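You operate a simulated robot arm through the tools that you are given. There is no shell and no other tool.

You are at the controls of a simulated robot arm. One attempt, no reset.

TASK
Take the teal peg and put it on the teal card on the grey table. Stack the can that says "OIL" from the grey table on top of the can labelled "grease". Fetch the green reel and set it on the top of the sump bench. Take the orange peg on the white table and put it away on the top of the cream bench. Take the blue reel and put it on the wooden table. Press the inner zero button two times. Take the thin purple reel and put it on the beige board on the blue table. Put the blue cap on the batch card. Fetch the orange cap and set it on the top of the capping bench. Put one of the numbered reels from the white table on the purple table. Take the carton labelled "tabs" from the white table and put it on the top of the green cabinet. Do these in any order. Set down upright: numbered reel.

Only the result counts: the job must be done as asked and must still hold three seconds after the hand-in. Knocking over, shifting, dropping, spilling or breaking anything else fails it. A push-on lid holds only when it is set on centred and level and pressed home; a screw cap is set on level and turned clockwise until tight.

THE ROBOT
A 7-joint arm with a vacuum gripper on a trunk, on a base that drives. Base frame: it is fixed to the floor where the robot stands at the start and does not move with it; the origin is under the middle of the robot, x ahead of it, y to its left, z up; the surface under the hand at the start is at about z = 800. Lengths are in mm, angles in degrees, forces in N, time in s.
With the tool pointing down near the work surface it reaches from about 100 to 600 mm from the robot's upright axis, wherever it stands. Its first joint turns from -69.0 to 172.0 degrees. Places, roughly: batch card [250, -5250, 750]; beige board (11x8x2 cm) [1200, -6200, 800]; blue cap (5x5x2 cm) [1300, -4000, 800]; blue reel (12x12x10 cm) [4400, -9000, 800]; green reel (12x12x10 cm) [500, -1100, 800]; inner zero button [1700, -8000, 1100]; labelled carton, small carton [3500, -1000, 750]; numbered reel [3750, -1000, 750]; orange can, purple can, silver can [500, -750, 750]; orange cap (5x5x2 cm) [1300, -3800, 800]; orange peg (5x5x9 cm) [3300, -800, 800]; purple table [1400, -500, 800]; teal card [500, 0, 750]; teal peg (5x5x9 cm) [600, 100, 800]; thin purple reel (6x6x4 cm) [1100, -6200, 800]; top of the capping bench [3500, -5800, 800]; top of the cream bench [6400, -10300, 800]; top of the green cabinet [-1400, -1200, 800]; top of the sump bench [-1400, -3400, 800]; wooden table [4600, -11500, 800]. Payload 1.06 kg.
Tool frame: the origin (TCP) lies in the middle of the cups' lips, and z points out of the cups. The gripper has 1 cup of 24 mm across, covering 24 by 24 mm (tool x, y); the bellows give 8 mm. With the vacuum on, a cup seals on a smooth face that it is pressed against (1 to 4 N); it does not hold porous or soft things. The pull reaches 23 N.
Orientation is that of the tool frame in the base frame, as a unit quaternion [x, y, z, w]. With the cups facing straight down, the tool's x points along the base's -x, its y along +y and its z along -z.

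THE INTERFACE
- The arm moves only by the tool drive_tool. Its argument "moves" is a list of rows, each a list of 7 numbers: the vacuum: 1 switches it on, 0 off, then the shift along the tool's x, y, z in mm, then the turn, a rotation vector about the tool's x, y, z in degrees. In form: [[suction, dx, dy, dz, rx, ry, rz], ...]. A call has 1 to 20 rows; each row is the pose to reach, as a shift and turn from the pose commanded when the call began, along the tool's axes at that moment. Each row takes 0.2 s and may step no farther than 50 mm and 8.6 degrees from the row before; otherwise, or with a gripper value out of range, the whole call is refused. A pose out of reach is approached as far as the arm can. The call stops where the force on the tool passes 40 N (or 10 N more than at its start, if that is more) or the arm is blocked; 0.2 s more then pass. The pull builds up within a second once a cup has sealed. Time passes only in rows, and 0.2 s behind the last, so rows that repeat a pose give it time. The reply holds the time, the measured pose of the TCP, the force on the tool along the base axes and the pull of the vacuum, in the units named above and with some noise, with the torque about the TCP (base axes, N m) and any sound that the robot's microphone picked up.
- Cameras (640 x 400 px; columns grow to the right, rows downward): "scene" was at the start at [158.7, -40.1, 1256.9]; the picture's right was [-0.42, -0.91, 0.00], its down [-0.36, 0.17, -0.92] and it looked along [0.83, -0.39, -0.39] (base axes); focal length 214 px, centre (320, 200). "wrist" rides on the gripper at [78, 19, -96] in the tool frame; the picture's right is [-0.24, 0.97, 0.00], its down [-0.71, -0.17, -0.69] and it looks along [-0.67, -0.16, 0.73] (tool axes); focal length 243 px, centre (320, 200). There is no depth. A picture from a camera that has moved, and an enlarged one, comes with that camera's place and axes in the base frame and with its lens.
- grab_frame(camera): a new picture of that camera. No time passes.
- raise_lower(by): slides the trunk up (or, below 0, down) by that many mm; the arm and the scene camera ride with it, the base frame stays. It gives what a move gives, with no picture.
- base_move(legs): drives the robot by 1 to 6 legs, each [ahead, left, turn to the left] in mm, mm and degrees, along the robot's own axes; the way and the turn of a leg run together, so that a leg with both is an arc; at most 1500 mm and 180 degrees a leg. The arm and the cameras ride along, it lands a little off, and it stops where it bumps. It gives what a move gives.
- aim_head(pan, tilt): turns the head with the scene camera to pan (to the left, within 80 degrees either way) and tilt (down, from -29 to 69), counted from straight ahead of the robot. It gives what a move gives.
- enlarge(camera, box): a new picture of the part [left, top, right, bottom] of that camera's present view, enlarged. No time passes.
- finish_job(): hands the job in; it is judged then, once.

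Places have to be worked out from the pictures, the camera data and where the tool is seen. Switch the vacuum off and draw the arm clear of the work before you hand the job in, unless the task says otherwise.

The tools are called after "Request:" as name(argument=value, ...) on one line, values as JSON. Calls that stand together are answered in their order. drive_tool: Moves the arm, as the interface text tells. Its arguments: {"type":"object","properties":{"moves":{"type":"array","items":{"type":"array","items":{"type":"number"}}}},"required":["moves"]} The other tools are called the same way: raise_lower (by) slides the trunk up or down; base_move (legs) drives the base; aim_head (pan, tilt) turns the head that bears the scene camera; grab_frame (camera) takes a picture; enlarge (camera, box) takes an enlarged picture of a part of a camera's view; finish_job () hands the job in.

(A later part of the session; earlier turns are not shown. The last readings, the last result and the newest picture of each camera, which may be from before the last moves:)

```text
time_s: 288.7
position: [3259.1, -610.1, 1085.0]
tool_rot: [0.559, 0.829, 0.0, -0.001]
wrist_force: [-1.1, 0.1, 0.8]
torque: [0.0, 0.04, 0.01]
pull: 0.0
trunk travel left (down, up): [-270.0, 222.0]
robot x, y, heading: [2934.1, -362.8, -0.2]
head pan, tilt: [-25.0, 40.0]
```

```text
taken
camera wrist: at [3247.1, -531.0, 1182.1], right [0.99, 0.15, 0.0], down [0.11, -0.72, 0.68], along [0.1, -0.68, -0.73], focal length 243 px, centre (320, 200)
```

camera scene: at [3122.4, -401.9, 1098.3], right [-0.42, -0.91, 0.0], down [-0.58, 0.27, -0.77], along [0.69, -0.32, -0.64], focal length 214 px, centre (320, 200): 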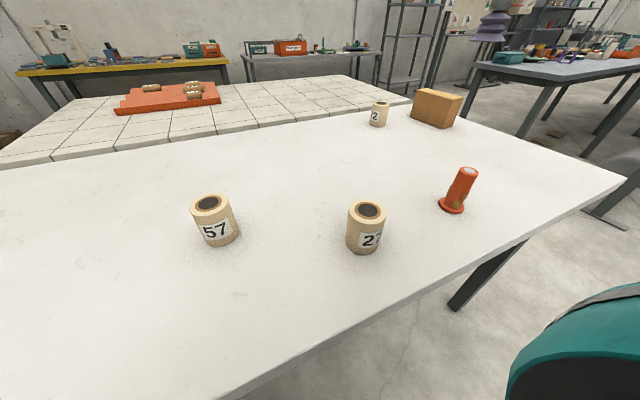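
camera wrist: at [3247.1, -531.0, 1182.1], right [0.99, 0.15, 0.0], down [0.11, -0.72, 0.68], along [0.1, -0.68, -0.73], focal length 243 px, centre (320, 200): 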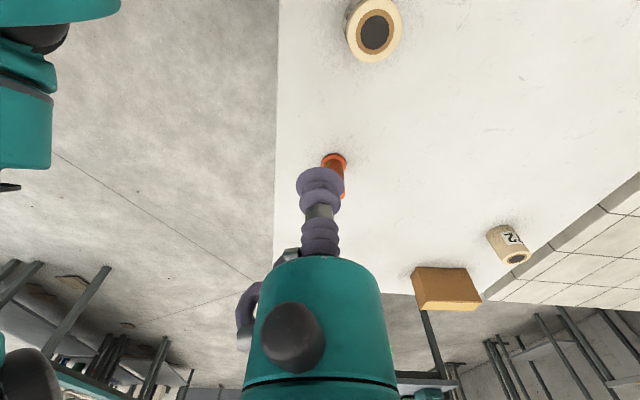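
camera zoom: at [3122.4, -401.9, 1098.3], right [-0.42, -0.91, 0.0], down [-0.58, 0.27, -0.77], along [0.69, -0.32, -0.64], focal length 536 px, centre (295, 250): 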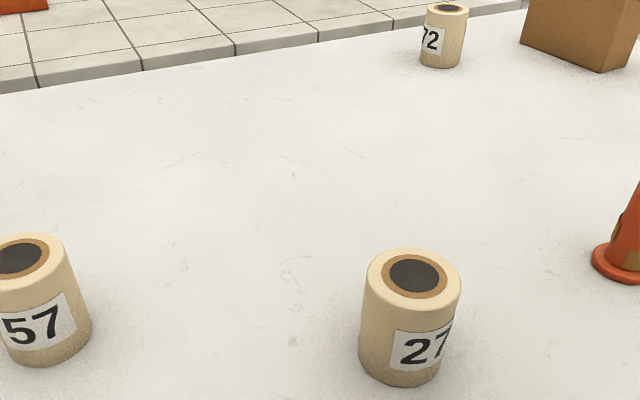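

Reel "27" stands at about (3308, −567) with its top at z≈877; the top shows a dark centre that may be a flush core or a hole. I move above it for a close look.

Request:
drive_tool(moves=[[0, 7, 20, 40, 0, 0, 0], [0, 14, 40, 80, 0, 0, 0], [0, 21.5, 61.6, 115, 0, 0, 0], [0, 21.5, 61.6, 125, 0, 0, 0], [0, 21.5, 61.6, 125, 0, 0, 0]])

Request:
enlarge(camera="wrist", box=[220, 40, 420, 165])

Request:
enlarge(camera="scene", box=[320, 150, 410, 270])

```text
time_s: 289.9
position: [3306.8, -569.1, 958.7]
tool_rot: [0.559, 0.829, -0.001, -0.001]
wrist_force: [0.0, -0.1, 0.0]
torque: [-0.02, 0.01, -0.01]
pull: 0.0
trunk travel left (down, up): [-270.0, 222.0]
robot x, y, heading: [2940.5, -363.0, 0.0]
head pan, tilt: [-25.0, 40.0]
```

```text
3.20 times, centred on (320, 102) of wrist
camera zoom: at [3295.9, -489.4, 1055.6], right [0.99, 0.15, 0.0], down [0.11, -0.72, 0.68], along [0.1, -0.68, -0.73], focal length 776 px, centre (320, 512)
```

zoom: 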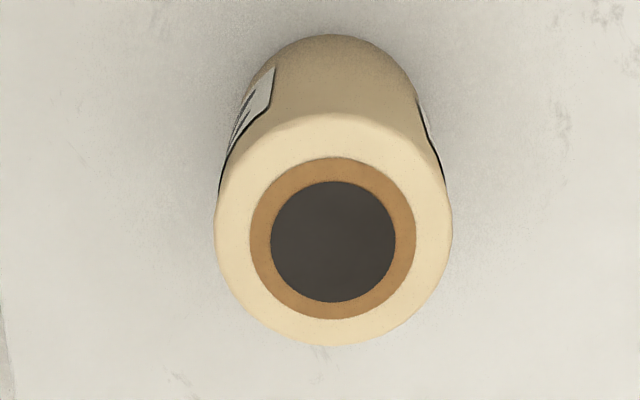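

```text
3.33 times, centred on (365, 210) of scene
camera zoom: at [3122.4, -402.0, 1098.3], right [-0.42, -0.91, 0.0], down [-0.58, 0.27, -0.77], along [0.69, -0.32, -0.64], focal length 715 px, centre (170, 167)
```

zoom: 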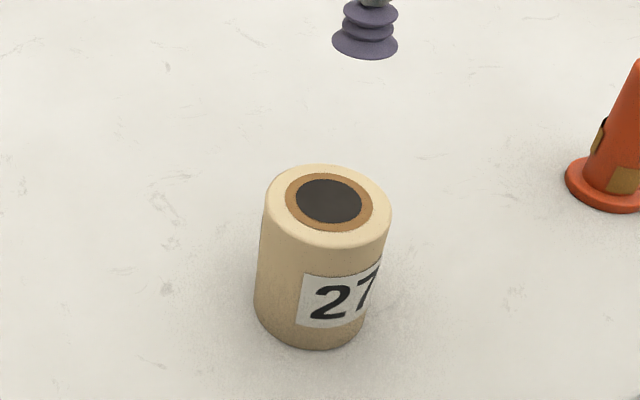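

The dark centre (30 mm across) looks flush with the top. I centre on (3310, −568) and descend with vacuum on to try a seal.

Request:
drive_tool(moves=[[0, -0.4, 3, 35, 0, 0, 0], [0, -0.4, 3, 65, 0, 0, 0], [1, -0.4, 3, 74, 0, 0, 0], [1, -0.4, 3, 79, 0, 0, 0], [1, -0.4, 3, 82, 0, 0, 0], [1, -0.4, 3, 82, 0, 0, 0]])

```text
time_s: 291.3
position: [3309.9, -567.7, 878.1]
tool_rot: [0.56, 0.829, -0.001, -0.002]
wrist_force: [0.1, -0.3, 0.2]
torque: [0.01, 0.0, -0.01]
pull: 23.2
trunk travel left (down, up): [-270.0, 222.0]
robot x, y, heading: [2937.1, -364.1, -0.1]
head pan, tilt: [-25.0, 40.0]
```

Sealed at z≈878 with 23 N. I lift and check it hangs from the cup, then tuck.

Request:
drive_tool(moves=[[1, 0, 0, -10, 0, 0, 0], [1, 0, 0, -50, 0, 0, 0], [1, 0, 0, -95, 0, 0, 0], [1, 0, 0, -140, 0, 0, 0], [1, 0, 0, -170, 0, 0, 0], [1, -10, -50, -180, 0, 0, 0], [1, -20, -60, -180, 0, 0, 0], [1, -20, -60, -180, 0, 0, 0]])

Request:
grab_frame(camera="scene")

```text
refused: row 6 steps farther than a row can; nothing moved
```

```text
taken
camera scene: at [3122.4, -402.0, 1098.3], right [-0.42, -0.91, 0.0], down [-0.58, 0.27, -0.77], along [0.69, -0.32, -0.64], focal length 214 px, centre (320, 200)
```

scene: 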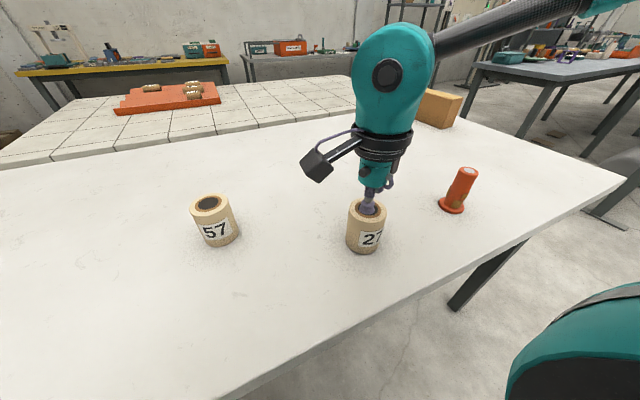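

One step was too long, so nothing moved; I repeat the lift with smaller steps.

Request:
drive_tool(moves=[[1, 0, 0, -10, 0, 0, 0], [1, 0, 0, -50, 0, 0, 0], [1, 0, 0, -95, 0, 0, 0], [1, 0, 0, -140, 0, 0, 0], [1, 0, 0, -180, 0, 0, 0], [1, -10, -30, -190, 0, 0, 0], [1, -20, -60, -190, 0, 0, 0], [1, -20, -60, -190, 0, 0, 0]])

Request:
grab_frame(camera="scene")

Request:
grab_frame(camera="wrist")

```text
time_s: 293.1
position: [3261.5, -608.2, 1067.8]
tool_rot: [0.56, 0.829, 0.0, 0.0]
wrist_force: [0.0, 0.0, -0.9]
torque: [0.0, -0.01, -0.02]
pull: 22.8
trunk travel left (down, up): [-270.0, 222.0]
robot x, y, heading: [2936.1, -364.4, 0.1]
head pan, tilt: [-25.0, 40.0]
```

```text
taken
camera scene: at [3122.5, -401.9, 1098.3], right [-0.42, -0.91, 0.0], down [-0.58, 0.27, -0.77], along [0.69, -0.32, -0.64], focal length 214 px, centre (320, 200)
```

scene: 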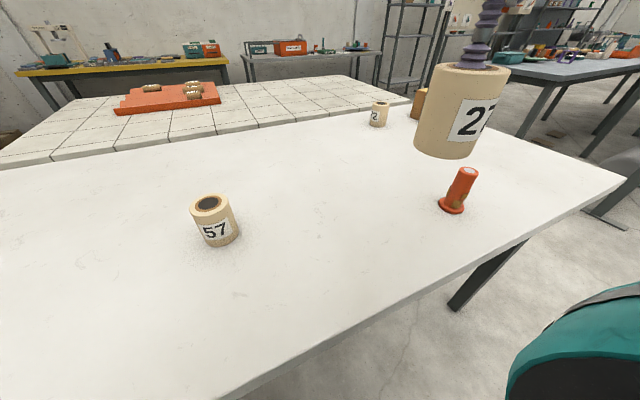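

```text
taken
camera wrist: at [3250.9, -528.7, 1164.3], right [0.99, 0.15, 0.0], down [0.11, -0.72, 0.68], along [0.1, -0.68, -0.73], focal length 243 px, centre (320, 200)
```

wrist: 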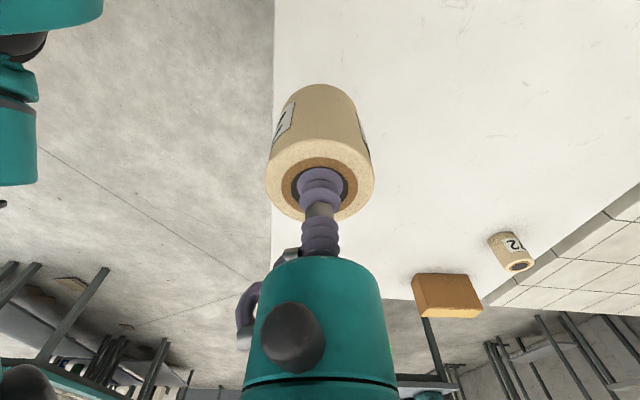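

Reel "27" is held. I back away, turn to face the purple table from its far side, and look for a free spot.

Request:
base_move(legs=[[-450, 0, 0], [0, 0, 180]])

Request:
aim_head(pan=0, tilt=20)

Request:
grab_frame(camera="scene")

```text
time_s: 303.2
position: [2159.6, -127.5, 1068.2]
tool_rot: [0.833, -0.554, 0.001, -0.001]
wrist_force: [0.3, -0.7, -0.8]
torque: [0.0, -0.03, 0.0]
pull: 22.7
trunk travel left (down, up): [-270.0, 222.0]
robot x, y, heading: [2488.0, -369.0, -179.2]
head pan, tilt: [-25.0, 40.0]
```

```text
time_s: 304.1
position: [2159.0, -126.0, 1068.3]
tool_rot: [0.833, -0.554, 0.002, 0.0]
wrist_force: [-0.1, 0.3, -1.9]
torque: [0.05, -0.01, 0.02]
pull: 23.1
trunk travel left (down, up): [-270.0, 222.0]
robot x, y, heading: [2488.4, -363.6, -179.2]
head pan, tilt: [0.0, 20.0]
```

```text
taken
camera scene: at [2287.4, -369.2, 1129.6], right [-0.01, 1.0, 0.0], down [0.34, 0.0, -0.94], along [-0.94, -0.01, -0.34], focal length 214 px, centre (320, 200)
```

scene: 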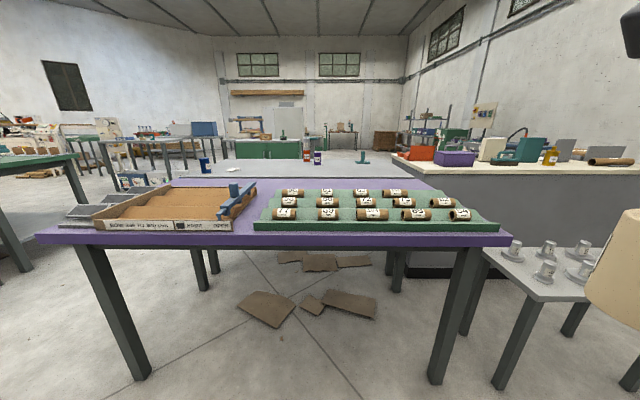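

Free space on the purple table is the strip between x≈870 and 1240, behind the trays, reachable from the table's right end. I turn to heading 90°, back down to y≈−1850 and slide left to x≈800.

Request:
base_move(legs=[[0, 0, -90.8], [-1480, 0, 0], [0, 1400, 0], [0, 290, 0]])

Request:
aim_head(pan=-10, tilt=25)

Request:
grab_frame(camera="scene")

```text
time_s: 330.1
position: [1045.6, -1530.3, 1067.3]
tool_rot: [-0.194, 0.981, -0.001, 0.0]
wrist_force: [-0.2, -0.4, -0.9]
torque: [0.0, 0.01, -0.02]
pull: 23.0
trunk travel left (down, up): [-270.0, 222.0]
robot x, y, heading: [806.0, -1856.9, 90.4]
head pan, tilt: [0.0, 20.0]
```

```text
time_s: 330.8
position: [1046.4, -1531.2, 1067.5]
tool_rot: [-0.194, 0.981, -0.001, -0.001]
wrist_force: [0.5, 0.1, -1.7]
torque: [0.0, -0.01, -0.02]
pull: 22.9
trunk travel left (down, up): [-270.0, 222.0]
robot x, y, heading: [804.5, -1856.7, 90.6]
head pan, tilt: [-10.0, 25.0]
```

```text
taken
camera scene: at [819.8, -1659.7, 1121.6], right [0.99, -0.17, 0.0], down [-0.07, -0.42, -0.91], along [0.15, 0.89, -0.42], focal length 214 px, centre (320, 200)
```

scene: 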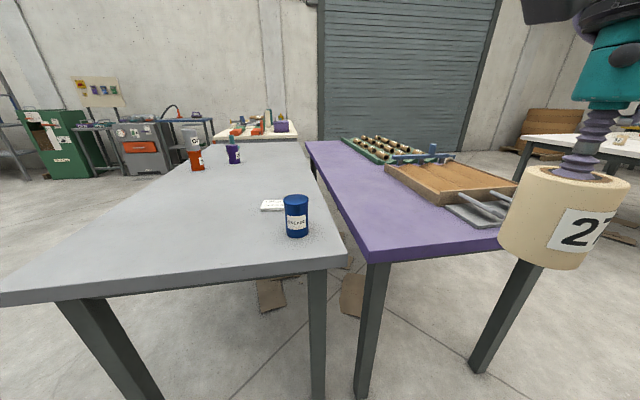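

Purple table top is about z≈780 with its end edge at y≈−1288; a free area lies around (1150, −1130), left of the brown tray. I drive to about (950, −1515).

Request:
base_move(legs=[[340, -145, -0.5]])

Request:
aim_head(pan=-25, tilt=45)

Request:
grab_frame(camera="scene")

Request:
grab_frame(camera="wrist")

```text
time_s: 333.1
position: [1192.7, -1192.5, 1069.1]
tool_rot: [-0.189, 0.982, -0.001, 0.0]
wrist_force: [-0.5, 0.3, -1.2]
torque: [-0.03, 0.02, -0.03]
pull: 23.1
trunk travel left (down, up): [-270.0, 222.0]
robot x, y, heading: [949.4, -1519.3, 90.0]
head pan, tilt: [-10.0, 25.0]
```

```text
time_s: 334.0
position: [1192.6, -1192.0, 1068.2]
tool_rot: [-0.188, 0.982, -0.001, -0.002]
wrist_force: [0.2, -0.7, -0.9]
torque: [0.03, 0.03, -0.02]
pull: 22.9
trunk travel left (down, up): [-270.0, 222.0]
robot x, y, heading: [947.3, -1519.9, 90.0]
head pan, tilt: [-25.0, 45.0]
```

```text
taken
camera scene: at [984.5, -1336.3, 1091.1], right [0.91, -0.42, 0.0], down [-0.3, -0.64, -0.71], along [0.3, 0.64, -0.71], focal length 214 px, centre (320, 200)
```

scene: 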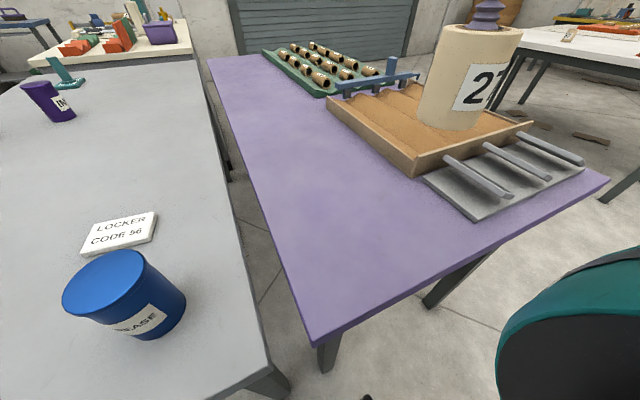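

```text
taken
camera wrist: at [1113.5, -1203.4, 1164.2], right [-0.14, 0.99, 0.0], down [0.72, 0.11, 0.68], along [0.68, 0.1, -0.73], focal length 243 px, centre (320, 200)
```

wrist: 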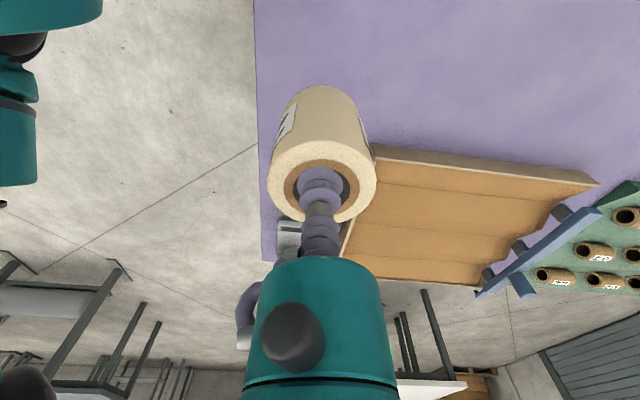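

The area around (1150, −1110) is clear. I move the reel there and lower to about 25 mm above the surface.

Request:
drive_tool(moves=[[1, 3, 31, 20, 0, 0, 0], [1, 6, 61, 50, 0, 0, 0], [1, 9.3, 91.9, 85, 0, 0, 0], [1, 9.3, 91.9, 130, 0, 0, 0], [1, 9.3, 91.9, 170, 0, 0, 0], [1, 9.3, 91.9, 183, 0, 0, 0], [1, 9.3, 91.9, 183, 0, 0, 0]])

Request:
grab_frame(camera="scene")

```text
time_s: 335.6
position: [1150.1, -1110.0, 884.8]
tool_rot: [-0.189, 0.982, -0.001, -0.001]
wrist_force: [0.4, -0.6, -1.2]
torque: [-0.01, -0.01, -0.01]
pull: 22.2
trunk travel left (down, up): [-270.0, 222.0]
robot x, y, heading: [952.4, -1519.0, 89.9]
head pan, tilt: [-25.0, 45.0]
```

```text
taken
camera scene: at [984.5, -1336.4, 1091.0], right [0.91, -0.42, 0.0], down [-0.3, -0.64, -0.71], along [0.3, 0.64, -0.71], focal length 214 px, centre (320, 200)
```

scene: 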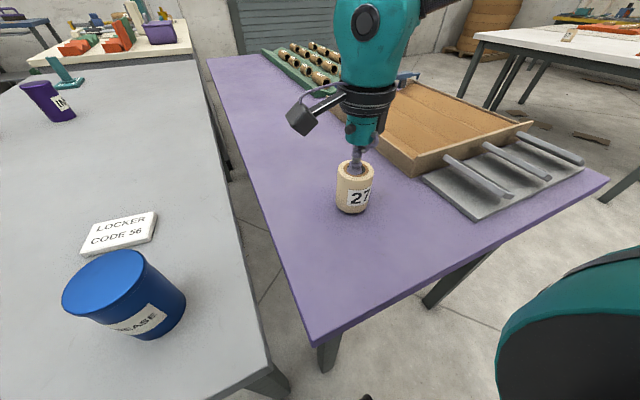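

Spot confirmed clear. Lowering in small steps to find the surface.

Request:
drive_tool(moves=[[1, 0, 0, 4, 0, 0, 0], [1, 0, 0, 7, 0, 0, 0], [1, 0, 0, 9, 0, 0, 0], [1, 0, 0, 9, 0, 0, 0]])

```text
time_s: 336.6
position: [1149.2, -1111.0, 875.3]
tool_rot: [-0.189, 0.982, -0.001, 0.0]
wrist_force: [-0.3, -0.5, 0.7]
torque: [-0.01, 0.0, 0.03]
pull: 22.5
trunk travel left (down, up): [-270.0, 222.0]
robot x, y, heading: [949.4, -1515.4, 90.1]
head pan, tilt: [-25.0, 45.0]
```

Request:
drive_tool(moves=[[1, 0, 0, 1.5, 0, 0, 0], [1, 0, 0, 3, 0, 0, 0], [1, 0, 0, 3, 0, 0, 0]])

Request:
enlarge(camera="scene", box=[300, 120, 420, 240])

```text
time_s: 337.4
position: [1149.4, -1110.7, 872.7]
tool_rot: [-0.189, 0.982, 0.0, 0.0]
wrist_force: [0.3, 1.2, 15.7]
torque: [0.01, 0.0, -0.02]
pull: 22.9
trunk travel left (down, up): [-270.0, 222.0]
robot x, y, heading: [946.3, -1517.8, 89.8]
head pan, tilt: [-25.0, 45.0]
```

```text
3.33 times, centred on (360, 180) of scene
camera zoom: at [984.1, -1337.0, 1091.2], right [0.91, -0.42, 0.0], down [-0.3, -0.64, -0.71], along [0.3, 0.64, -0.71], focal length 715 px, centre (187, 267)
```

zoom: 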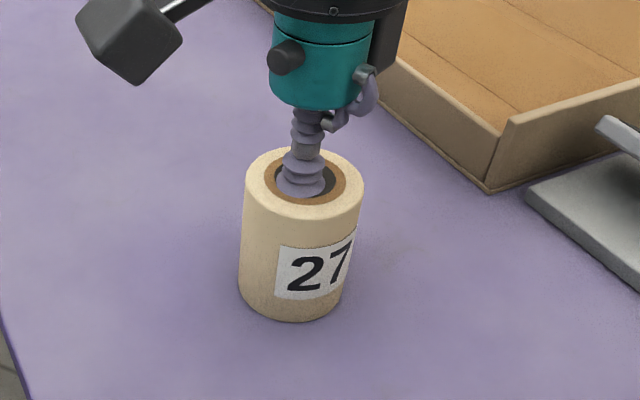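

The reel is pressed on the table at z≈873 (so the table is at about 793). I ease back 2 mm, release and lift.

Request:
drive_tool(moves=[[1, 0, 0, -2, 0, 0, 0], [0, 0, 0, -2, 0, 0, 0], [0, 0, 0, -2, 0, 0, 0], [0, 0, 0, -2, 0, 0, 0], [0, 0, 0, -3, 0, 0, 0], [0, 0, 0, -3, 0, 0, 0], [0, 0, 0, -8, 0, 0, 0], [0, 0, 0, -20, 0, 0, 0], [0, 0, 0, -60, 0, 0, 0], [0, 0, 0, -105, 0, 0, 0], [0, 0, 0, -150, 0, 0, 0], [0, 0, 0, -190, 0, 0, 0]])

Request:
grab_frame(camera="scene")

```text
time_s: 340.0
position: [1149.2, -1110.1, 1063.8]
tool_rot: [-0.19, 0.982, -0.002, 0.0]
wrist_force: [-0.1, 0.9, 0.5]
torque: [-0.01, -0.01, -0.02]
pull: 0.1
trunk travel left (down, up): [-270.0, 222.0]
robot x, y, heading: [949.8, -1516.5, 89.9]
head pan, tilt: [-25.0, 45.0]
```

```text
taken
camera scene: at [984.3, -1336.5, 1091.1], right [0.91, -0.42, 0.0], down [-0.3, -0.64, -0.71], along [0.3, 0.64, -0.71], focal length 214 px, centre (320, 200)
```

scene: 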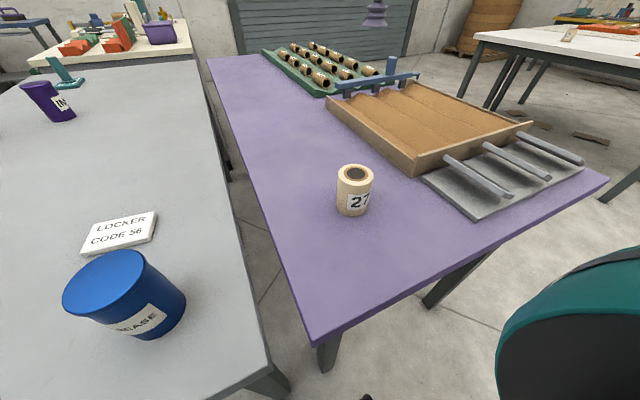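

Reel 27 stands upright on the purple table. Next the orange peg: tuck, back out, and return to the white table's front near (2960, −605).

Request:
drive_tool(moves=[[0, -3, -31, -10, 0, 0, 0], [0, -6, -62, -20, 0, 0, 0], [0, -9.3, -93, -20, 0, 0, 0], [0, -9.3, -93, -20, 0, 0, 0]])

Request:
base_move(legs=[[-340, 0, 0], [0, -1450, 0], [0, 0, -90], [280, 600, 0], [270, 650, 0]])

Request:
aim_head(pan=-25, tilt=40)

Request:
grab_frame(camera="scene")

Request:
grab_frame(camera="wrist")

```text
time_s: 341.0
position: [1192.6, -1192.3, 1083.4]
tool_rot: [-0.189, 0.982, 0.0, 0.0]
wrist_force: [0.2, 0.3, 0.6]
torque: [-0.02, 0.01, 0.03]
pull: 0.1
trunk travel left (down, up): [-270.0, 222.0]
robot x, y, heading: [949.7, -1515.6, 90.0]
head pan, tilt: [-25.0, 45.0]
```

```text
time_s: 370.7
position: [3289.8, -858.9, 1083.0]
tool_rot: [0.559, 0.829, 0.001, -0.002]
wrist_force: [-0.4, -0.2, 0.4]
torque: [0.01, -0.02, -0.01]
pull: 0.0
trunk travel left (down, up): [-270.0, 222.0]
robot x, y, heading: [2960.5, -615.9, 0.0]
head pan, tilt: [-25.0, 45.0]
```

```text
time_s: 371.4
position: [3289.2, -858.5, 1083.6]
tool_rot: [0.558, 0.83, 0.0, -0.001]
wrist_force: [-0.6, 0.2, 0.3]
torque: [0.03, -0.04, 0.0]
pull: 0.0
trunk travel left (down, up): [-270.0, 222.0]
robot x, y, heading: [2963.7, -619.8, 0.3]
head pan, tilt: [-25.0, 40.0]
```

```text
taken
camera scene: at [3149.3, -652.5, 1098.3], right [-0.42, -0.91, 0.0], down [-0.58, 0.27, -0.77], along [0.7, -0.32, -0.64], focal length 214 px, centre (320, 200)
```

scene: 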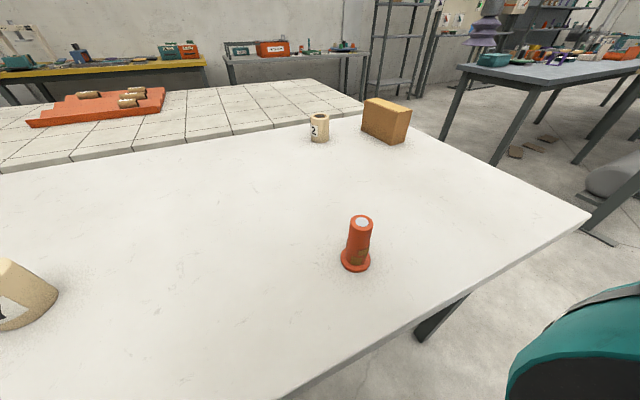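

```text
taken
camera wrist: at [3277.8, -778.6, 1179.1], right [0.99, 0.15, 0.0], down [0.11, -0.72, 0.68], along [0.1, -0.68, -0.73], focal length 243 px, centre (320, 200)
```

wrist: 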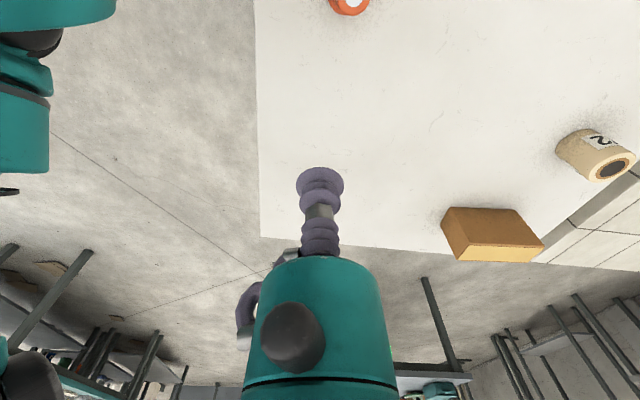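

The orange peg is at about (3310, −793). I move the cup above it for a precise look.

Request:
drive_tool(moves=[[0, 18, 15, 35, 0, 0, 0], [0, 36, 30, 70, 0, 0, 0], [0, 53.1, 43.8, 105, 0, 0, 0], [0, 53.1, 43.8, 130, 0, 0, 0], [0, 53.1, 43.8, 130, 0, 0, 0]])

Request:
enlarge(camera="wrist", box=[220, 60, 420, 185])

```text
time_s: 372.6
position: [3310.1, -791.6, 953.0]
tool_rot: [0.558, 0.83, -0.001, -0.001]
wrist_force: [0.1, -0.4, 0.5]
torque: [0.02, 0.0, 0.0]
pull: 0.1
trunk travel left (down, up): [-270.0, 222.0]
robot x, y, heading: [2965.8, -617.7, -0.1]
head pan, tilt: [-25.0, 40.0]
```

```text
3.20 times, centred on (320, 122) of wrist
camera zoom: at [3297.7, -712.4, 1048.8], right [0.99, 0.15, 0.0], down [0.11, -0.72, 0.68], along [0.1, -0.68, -0.73], focal length 776 px, centre (320, 448)
```

zoom: 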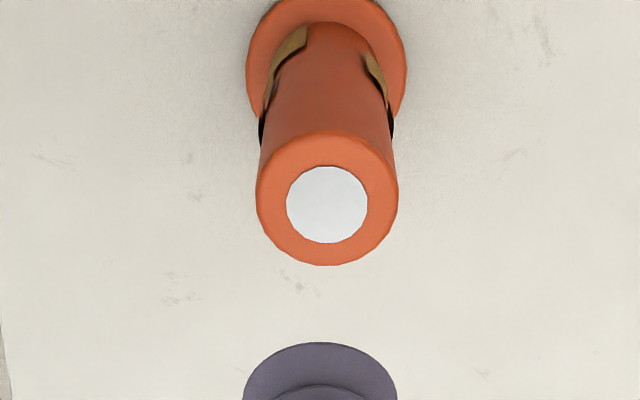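

The peg's centre is at (3310.3, −788.8). I correct 3 mm and descend with vacuum on.

Request:
drive_tool(moves=[[0, 2.4, 2, 35, 0, 0, 0], [1, 2.4, 2, 54, 0, 0, 0], [1, 2.4, 2, 60, 0, 0, 0], [1, 2.4, 2, 63, 0, 0, 0], [1, 2.4, 2, 65, 0, 0, 0], [1, 2.4, 2, 65, 0, 0, 0]])

```text
time_s: 374.0
position: [3310.4, -790.2, 888.1]
tool_rot: [0.559, 0.829, 0.0, -0.002]
wrist_force: [0.0, -0.2, 3.8]
torque: [-0.02, -0.01, 0.0]
pull: 23.2
trunk travel left (down, up): [-270.0, 222.0]
robot x, y, heading: [2962.5, -614.8, 0.0]
head pan, tilt: [-25.0, 40.0]
```

Sealed with 3.8 N. I lift and tuck the peg for the long drive to the cream bench.

Request:
drive_tool(moves=[[1, 0, 0, -10, 0, 0, 0], [1, 0, 0, -50, 0, 0, 0], [1, 0, 0, -95, 0, 0, 0], [1, 0, 0, -140, 0, 0, 0], [1, 0, 0, -180, 0, 0, 0], [1, -25, -20, -190, 0, 0, 0], [1, -53, -44, -195, 0, 0, 0], [1, -53, -44, -195, 0, 0, 0]])

Request:
base_move(legs=[[-560, 0, 0], [0, -1250, 0], [0, 0, -60]])

Request:
aim_head(pan=20, tilt=10)

Request:
grab_frame(camera="scene")

Request:
aim_head(pan=-30, tilt=10)

Request:
grab_frame(camera="scene")

```text
time_s: 375.8
position: [3290.5, -855.3, 1083.5]
tool_rot: [0.558, 0.83, 0.0, -0.001]
wrist_force: [0.4, 0.3, -1.1]
torque: [0.02, 0.0, -0.03]
pull: 23.6
trunk travel left (down, up): [-270.0, 222.0]
robot x, y, heading: [2962.8, -614.0, 0.2]
head pan, tilt: [-25.0, 40.0]
```

```text
time_s: 392.4
position: [2371.2, -2261.9, 1084.2]
tool_rot: [0.898, 0.44, 0.0, -0.001]
wrist_force: [0.3, -0.1, -0.3]
torque: [-0.01, -0.01, -0.03]
pull: 22.8
trunk travel left (down, up): [-270.0, 222.0]
robot x, y, heading: [2411.9, -1858.6, -59.5]
head pan, tilt: [-25.0, 40.0]
```

```text
time_s: 393.5
position: [2369.6, -2262.6, 1083.6]
tool_rot: [0.898, 0.44, 0.001, -0.002]
wrist_force: [0.2, -0.9, -0.2]
torque: [0.01, 0.03, -0.02]
pull: 23.1
trunk travel left (down, up): [-270.0, 222.0]
robot x, y, heading: [2414.5, -1863.1, -59.6]
head pan, tilt: [20.0, 10.0]
```

```text
taken
camera scene: at [2539.7, -2013.1, 1145.9], right [-0.64, -0.77, 0.0], down [-0.13, 0.11, -0.98], along [0.76, -0.63, -0.17], focal length 214 px, centre (320, 200)
```

scene: 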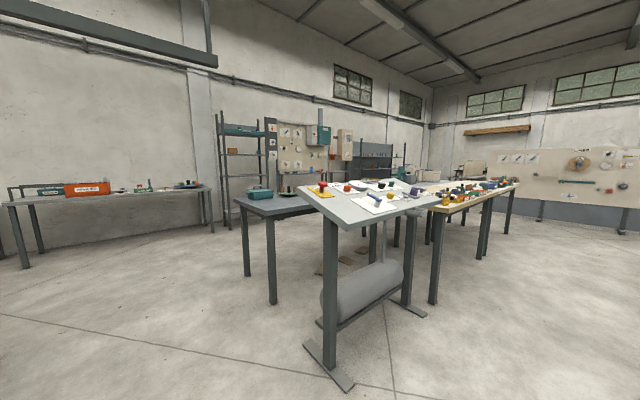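

```text
time_s: 394.7
position: [2370.5, -2262.5, 1082.9]
tool_rot: [0.898, 0.44, 0.001, -0.002]
wrist_force: [0.0, 0.1, -1.7]
torque: [-0.03, 0.02, -0.02]
pull: 22.9
trunk travel left (down, up): [-270.0, 222.0]
robot x, y, heading: [2416.6, -1858.1, -59.8]
head pan, tilt: [-30.0, 10.0]
```

```text
taken
camera scene: at [2468.8, -2046.6, 1146.0], right [-1.0, -0.01, 0.0], down [0.0, 0.17, -0.98], along [0.01, -0.98, -0.17], focal length 214 px, centre (320, 200)
```

scene: 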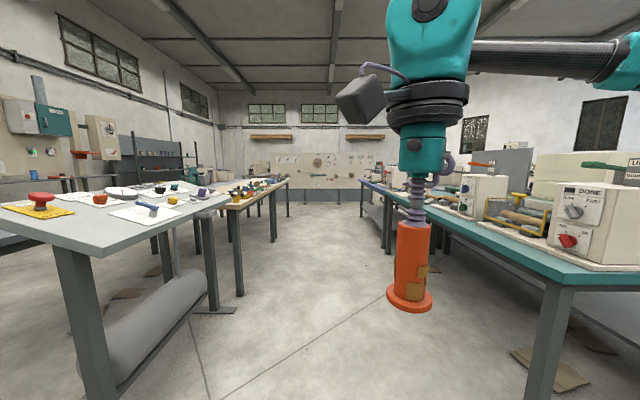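

The aisle at x≈2450 runs clear towards a partition near y≈−8060. I turn to face −y and drive down it with the peg tucked.

Request:
base_move(legs=[[0, 0, -30.3], [1450, 40, 0], [1450, 0, 0]])

Request:
aim_head(pan=0, tilt=10)

Request:
grab_frame(camera="scene")

Request:
aim_head(pan=50, tilt=10)

Request:
grab_frame(camera="scene")

Request:
aim_head(pan=-60, tilt=15)

Request:
grab_frame(camera="scene")

```text
time_s: 410.2
position: [2238.4, -5085.5, 1082.4]
tool_rot: [0.981, 0.193, 0.001, -0.001]
wrist_force: [0.2, 0.5, -1.1]
torque: [-0.03, -0.03, -0.02]
pull: 22.6
trunk travel left (down, up): [-270.0, 222.0]
robot x, y, heading: [2475.9, -4756.8, -89.4]
head pan, tilt: [-30.0, 10.0]
```

```text
time_s: 411.1
position: [2238.5, -5086.6, 1083.6]
tool_rot: [0.981, 0.193, 0.0, -0.001]
wrist_force: [0.5, -0.4, 0.2]
torque: [-0.02, -0.02, -0.02]
pull: 22.5
trunk travel left (down, up): [-270.0, 222.0]
robot x, y, heading: [2476.8, -4756.7, -89.4]
head pan, tilt: [0.0, 10.0]
```

```text
taken
camera scene: at [2478.2, -4960.4, 1146.0], right [-1.0, -0.01, 0.0], down [0.0, 0.17, -0.98], along [0.01, -0.98, -0.17], focal length 214 px, centre (320, 200)
```

scene: 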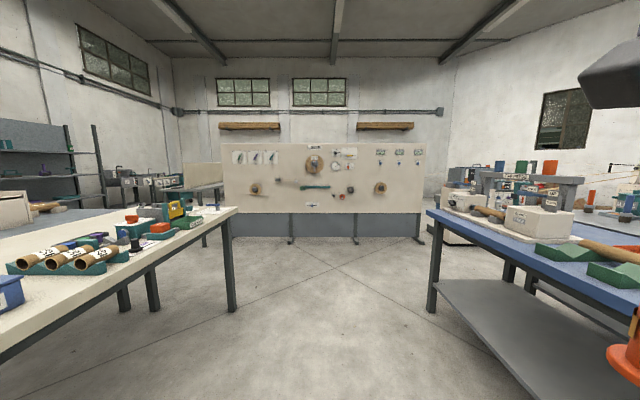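

```text
time_s: 412.3
position: [2238.3, -5086.0, 1084.3]
tool_rot: [0.981, 0.193, 0.0, -0.001]
wrist_force: [0.0, -0.3, -0.6]
torque: [0.03, 0.02, 0.0]
pull: 22.9
trunk travel left (down, up): [-270.0, 222.0]
robot x, y, heading: [2474.4, -4759.8, -89.7]
head pan, tilt: [50.0, 10.0]
```

```text
taken
camera scene: at [2549.2, -4926.8, 1146.0], right [-0.64, -0.77, 0.0], down [-0.13, 0.11, -0.98], along [0.76, -0.63, -0.17], focal length 214 px, centre (320, 200)
```

scene: 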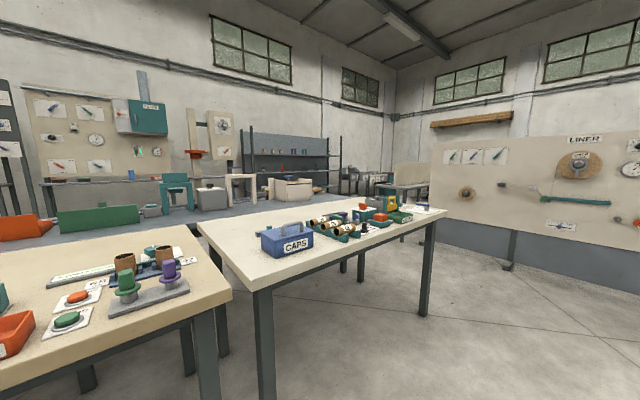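

```text
time_s: 414.2
position: [2239.0, -5086.4, 1083.5]
tool_rot: [0.981, 0.193, 0.001, -0.001]
wrist_force: [0.4, -0.5, -0.9]
torque: [0.0, 0.0, 0.01]
pull: 23.0
trunk travel left (down, up): [-270.0, 222.0]
robot x, y, heading: [2475.6, -4759.2, -89.8]
head pan, tilt: [-60.0, 15.0]
```

```text
taken
camera scene: at [2397.1, -4914.8, 1137.9], right [-0.51, 0.86, 0.0], down [0.22, 0.13, -0.97], along [-0.83, -0.49, -0.26], focal length 214 px, centre (320, 200)
```

scene: 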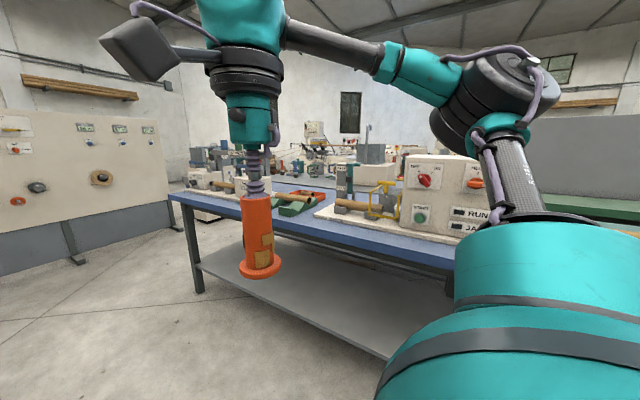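

The left white-topped table with the CAPS box must be the capping bench; the partition is at y≈−7900. I drive to about y≈−6950 and look left for the way round the partition.

Request:
base_move(legs=[[1450, 0, 0], [750, 0, 0]])

Request:
aim_head(pan=60, tilt=10)

Request:
grab_frame(camera="scene")

Request:
aim_head(pan=0, tilt=5)

Request:
grab_frame(camera="scene")

```text
time_s: 425.0
position: [2247.9, -7287.3, 1083.0]
tool_rot: [0.981, 0.193, 0.001, -0.002]
wrist_force: [-0.3, 0.8, -0.1]
torque: [-0.02, 0.01, 0.0]
pull: 22.7
trunk travel left (down, up): [-270.0, 222.0]
robot x, y, heading: [2483.9, -6960.1, -89.8]
head pan, tilt: [-60.0, 15.0]
```

```text
time_s: 427.0
position: [2247.7, -7285.2, 1083.8]
tool_rot: [0.981, 0.194, 0.0, -0.001]
wrist_force: [0.1, -0.2, -1.2]
torque: [-0.01, 0.02, -0.01]
pull: 23.3
trunk travel left (down, up): [-270.0, 222.0]
robot x, y, heading: [2483.2, -6956.2, -89.5]
head pan, tilt: [60.0, 10.0]
```

```text
taken
camera scene: at [2567.3, -7112.7, 1146.0], right [-0.49, -0.87, 0.0], down [-0.15, 0.09, -0.98], along [0.86, -0.49, -0.17], focal length 214 px, centre (320, 200)
```

scene: 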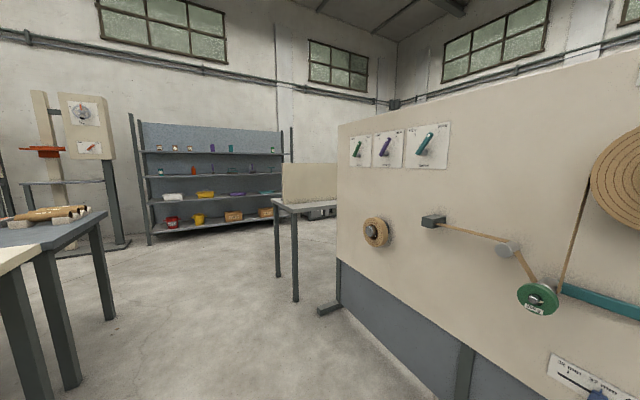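

```text
time_s: 428.3
position: [2247.5, -7284.7, 1083.4]
tool_rot: [0.981, 0.192, 0.001, 0.0]
wrist_force: [0.0, 0.6, -0.8]
torque: [0.01, 0.01, 0.02]
pull: 22.9
trunk travel left (down, up): [-270.0, 222.0]
robot x, y, heading: [2483.9, -6954.2, -89.8]
head pan, tilt: [0.0, 5.0]
```

```text
taken
camera scene: at [2487.1, -7158.6, 1154.0], right [-1.0, -0.01, 0.0], down [0.0, 0.09, -1.0], along [0.01, -1.0, -0.09], focal length 214 px, centre (320, 200)
```

scene: 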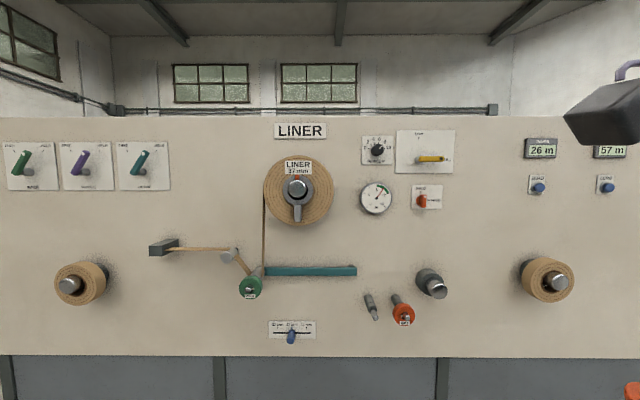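

The LINER panel carries the "zero" buttons (right part). A corridor leads round its left end, past a table, along the far shelf. I turn to +x and drive to about (5200, −7150), then look south.

Request:
base_move(legs=[[0, 0, 89.7], [1400, -100, 0], [1320, -100, 0]])

Request:
aim_head(pan=-75, tilt=10)

Request:
grab_frame(camera="scene")

Request:
aim_head(pan=-20, tilt=10)

Request:
grab_frame(camera="scene")

```text
time_s: 445.3
position: [5507.1, -7497.2, 1083.9]
tool_rot: [0.578, 0.816, -0.001, -0.001]
wrist_force: [-0.9, -0.9, -0.9]
torque: [-0.02, -0.01, 0.01]
pull: 22.9
trunk travel left (down, up): [-270.0, 222.0]
robot x, y, heading: [5196.0, -7243.2, -2.9]
head pan, tilt: [0.0, 5.0]
```

```text
time_s: 446.8
position: [5509.0, -7496.6, 1083.5]
tool_rot: [0.578, 0.816, 0.0, -0.002]
wrist_force: [0.3, -0.2, -0.8]
torque: [0.0, -0.01, -0.02]
pull: 22.7
trunk travel left (down, up): [-270.0, 222.0]
robot x, y, heading: [5191.1, -7245.4, -2.9]
head pan, tilt: [-75.0, 10.0]
```

```text
taken
camera scene: at [5322.0, -7338.9, 1146.0], right [-0.98, -0.22, 0.0], down [-0.04, 0.17, -0.98], along [0.21, -0.96, -0.17], focal length 214 px, centre (320, 200)
```

scene: 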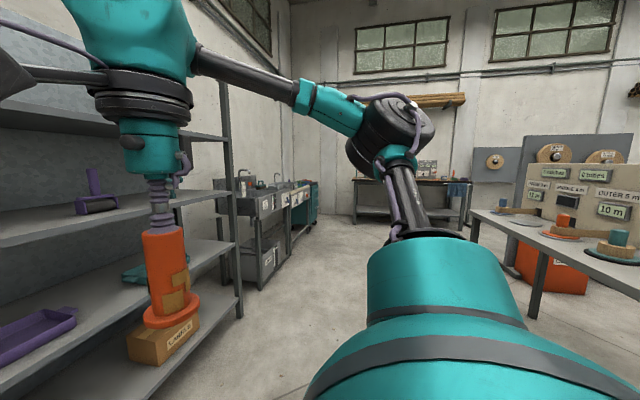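

```text
time_s: 448.0
position: [5509.2, -7497.3, 1082.8]
tool_rot: [0.577, 0.816, 0.0, -0.001]
wrist_force: [-0.9, 0.6, -1.7]
torque: [0.01, -0.01, 0.02]
pull: 23.2
trunk travel left (down, up): [-270.0, 222.0]
robot x, y, heading: [5192.5, -7245.7, -2.5]
head pan, tilt: [-20.0, 10.0]
```

```text
taken
camera scene: at [5387.7, -7283.8, 1146.0], right [-0.38, -0.92, 0.0], down [-0.16, 0.07, -0.98], along [0.91, -0.38, -0.17], focal length 214 px, centre (320, 200)
```

scene: 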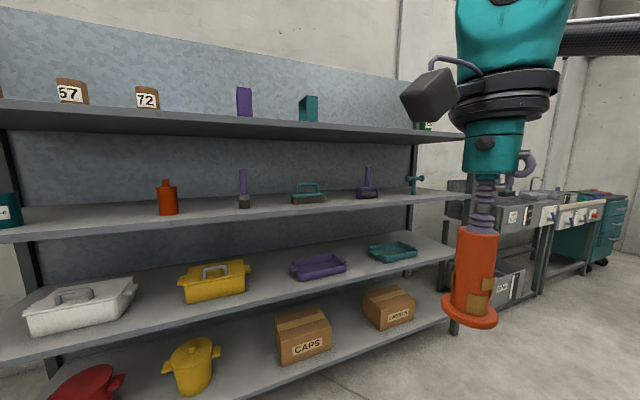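

The shelf is to my left and table 2 to my right; the corridor at x≈5190 is open southwards. I rotate right to face −y (the arm swings away from the shelf) and drive to y≈−8900.

Request:
base_move(legs=[[0, 0, -87.3], [1450, 0, 0]])

Request:
aim_head(pan=35, tilt=10)

Request:
grab_frame(camera="scene")

Request:
aim_head(pan=-35, tilt=10)

Request:
grab_frame(camera="scene")

```text
time_s: 459.0
position: [4960.8, -9019.3, 1083.8]
tool_rot: [0.981, 0.193, 0.001, -0.001]
wrist_force: [-0.8, 0.4, -1.0]
torque: [-0.02, -0.01, 0.0]
pull: 22.5
trunk travel left (down, up): [-270.0, 222.0]
robot x, y, heading: [5195.6, -8694.8, -89.4]
head pan, tilt: [-20.0, 10.0]
```

```text
time_s: 460.2
position: [4959.6, -9020.1, 1084.0]
tool_rot: [0.981, 0.193, 0.002, -0.001]
wrist_force: [-0.3, 0.0, -0.3]
torque: [0.02, -0.01, -0.04]
pull: 23.0
trunk travel left (down, up): [-270.0, 222.0]
robot x, y, heading: [5200.5, -8691.3, -89.7]
head pan, tilt: [35.0, 10.0]
```

```text
taken
camera scene: at [5253.5, -8876.5, 1146.0], right [-0.82, -0.58, 0.0], down [-0.1, 0.14, -0.98], along [0.57, -0.8, -0.17], focal length 214 px, centre (320, 200)
```

scene: 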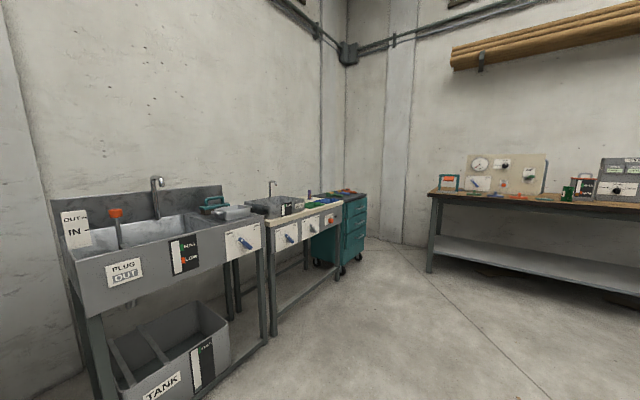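

```text
time_s: 461.6
position: [4960.5, -9020.1, 1084.0]
tool_rot: [0.981, 0.194, 0.0, -0.001]
wrist_force: [0.6, 0.2, -0.5]
torque: [-0.01, -0.01, -0.01]
pull: 23.1
trunk travel left (down, up): [-270.0, 222.0]
robot x, y, heading: [5198.6, -8693.6, -89.5]
head pan, tilt: [-35.0, 10.0]
```

```text
taken
camera scene: at [5147.0, -8877.2, 1146.0], right [-0.82, 0.57, 0.0], down [0.1, 0.14, -0.98], along [-0.56, -0.81, -0.17], focal length 214 px, centre (320, 200)
```

scene: 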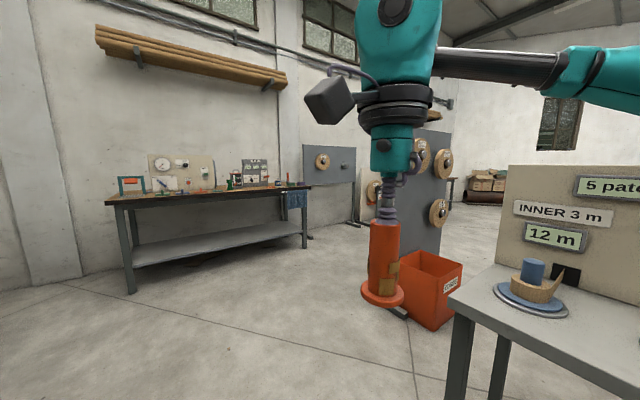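

I see the sink, then a cream-topped bench, then teal drawers along the left wall; the dark wooden table is at the back wall, and the blue reel is on table 2's end. I zoom on the cream bench's top.

Request:
aim_head(pan=40, tilt=15)

Request:
enlarge(camera="scene", box=[230, 110, 410, 240])

```text
time_s: 463.1
position: [4960.8, -9019.5, 1083.3]
tool_rot: [0.981, 0.194, 0.0, -0.002]
wrist_force: [0.0, 0.1, -1.2]
torque: [0.01, -0.02, 0.04]
pull: 22.8
trunk travel left (down, up): [-270.0, 222.0]
robot x, y, heading: [5197.9, -8695.5, -89.5]
head pan, tilt: [40.0, 15.0]
```

```text
3.08 times, centred on (320, 175) of scene
camera zoom: at [5260.2, -8871.9, 1137.9], right [-0.76, -0.65, 0.0], down [-0.17, 0.2, -0.97], along [0.63, -0.74, -0.26], focal length 660 px, centre (320, 277)
```

zoom: 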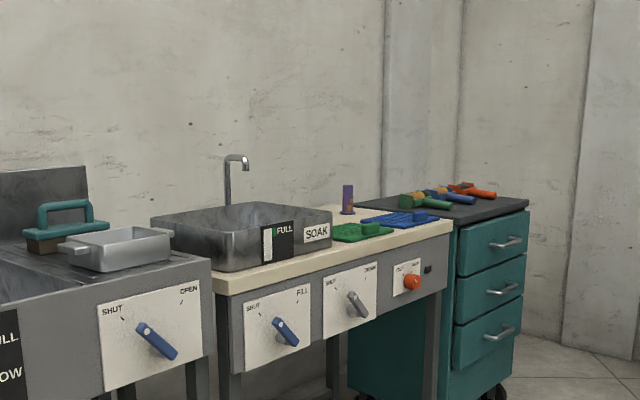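

The cream bench has a SOAK tub on its near half and trays plus a purple peg on the other half. I drive round to face it from about (5650, −10030).

Request:
base_move(legs=[[1330, 0, 0], [0, 0, 89.6], [420, 0, 0]])

Request:
aim_head(pan=-15, tilt=25)

Request:
grab_frame(camera="scene")

```text
time_s: 475.8
position: [5959.5, -10257.5, 1084.5]
tool_rot: [0.554, 0.832, -0.001, -0.001]
wrist_force: [-0.4, 0.2, -0.8]
torque: [-0.02, 0.02, -0.02]
pull: 23.4
trunk travel left (down, up): [-270.0, 222.0]
robot x, y, heading: [5630.8, -10019.5, 0.9]
head pan, tilt: [40.0, 15.0]
```

```text
time_s: 477.0
position: [5959.7, -10257.2, 1083.5]
tool_rot: [0.555, 0.832, 0.0, -0.001]
wrist_force: [0.0, -0.1, -1.4]
torque: [-0.01, 0.0, -0.01]
pull: 22.4
trunk travel left (down, up): [-270.0, 222.0]
robot x, y, heading: [5628.9, -10018.7, 0.7]
head pan, tilt: [-15.0, 25.0]
```

```text
taken
camera scene: at [5828.8, -10043.0, 1121.6], right [-0.25, -0.97, 0.0], down [-0.41, 0.1, -0.91], along [0.88, -0.22, -0.42], focal length 214 px, centre (320, 200)
```

scene: 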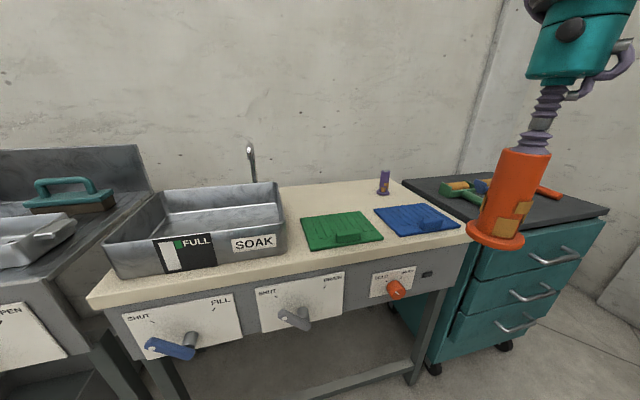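

The free area is behind the green and blue mats, between tub and purple peg. I take a wrist picture for stereo on the bench height.

Request:
grab_frame(camera="wrist")

```text
taken
camera wrist: at [5947.6, -10177.6, 1179.7], right [0.99, 0.16, 0.0], down [0.12, -0.72, 0.68], along [0.11, -0.68, -0.73], focal length 243 px, centre (320, 200)
```

wrist: 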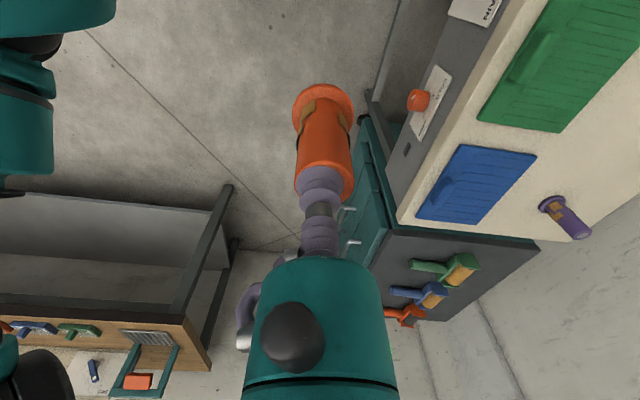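

Stereo puts the bench top at z≈800, front edge x≈6183. A good free spot is behind the green mat at about (6430, −10290). I move the base to about (5920, −10090).

Request:
base_move(legs=[[285, -72, -0.8]])

Request:
aim_head(pan=-20, tilt=35)

Request:
grab_frame(camera="scene")

Request:
grab_frame(camera="wrist")

```text
time_s: 479.1
position: [6244.6, -10332.1, 1084.0]
tool_rot: [0.56, 0.828, -0.001, -0.002]
wrist_force: [-0.5, 0.6, -0.7]
torque: [0.0, 0.0, -0.01]
pull: 23.0
trunk travel left (down, up): [-270.0, 222.0]
robot x, y, heading: [5916.5, -10089.0, -0.2]
head pan, tilt: [-15.0, 25.0]
```

```text
time_s: 479.8
position: [6244.2, -10332.8, 1084.2]
tool_rot: [0.56, 0.828, 0.0, 0.0]
wrist_force: [0.3, -0.4, -0.8]
torque: [0.0, -0.01, -0.01]
pull: 23.2
trunk travel left (down, up): [-270.0, 222.0]
robot x, y, heading: [5916.8, -10092.3, -0.1]
head pan, tilt: [-20.0, 35.0]
```

```text
taken
camera scene: at [6109.6, -10122.3, 1105.9], right [-0.34, -0.94, 0.0], down [-0.54, 0.2, -0.82], along [0.77, -0.28, -0.57], focal length 214 px, centre (320, 200)
```

scene: 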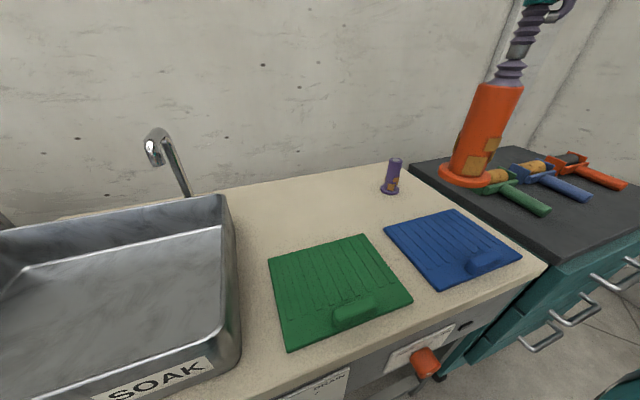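

```text
taken
camera wrist: at [6232.8, -10252.1, 1179.7], right [0.99, 0.14, 0.0], down [0.11, -0.72, 0.68], along [0.1, -0.68, -0.73], focal length 243 px, centre (320, 200)
```

wrist: 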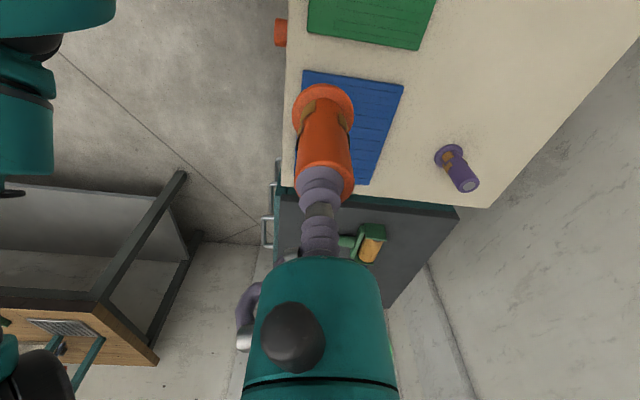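

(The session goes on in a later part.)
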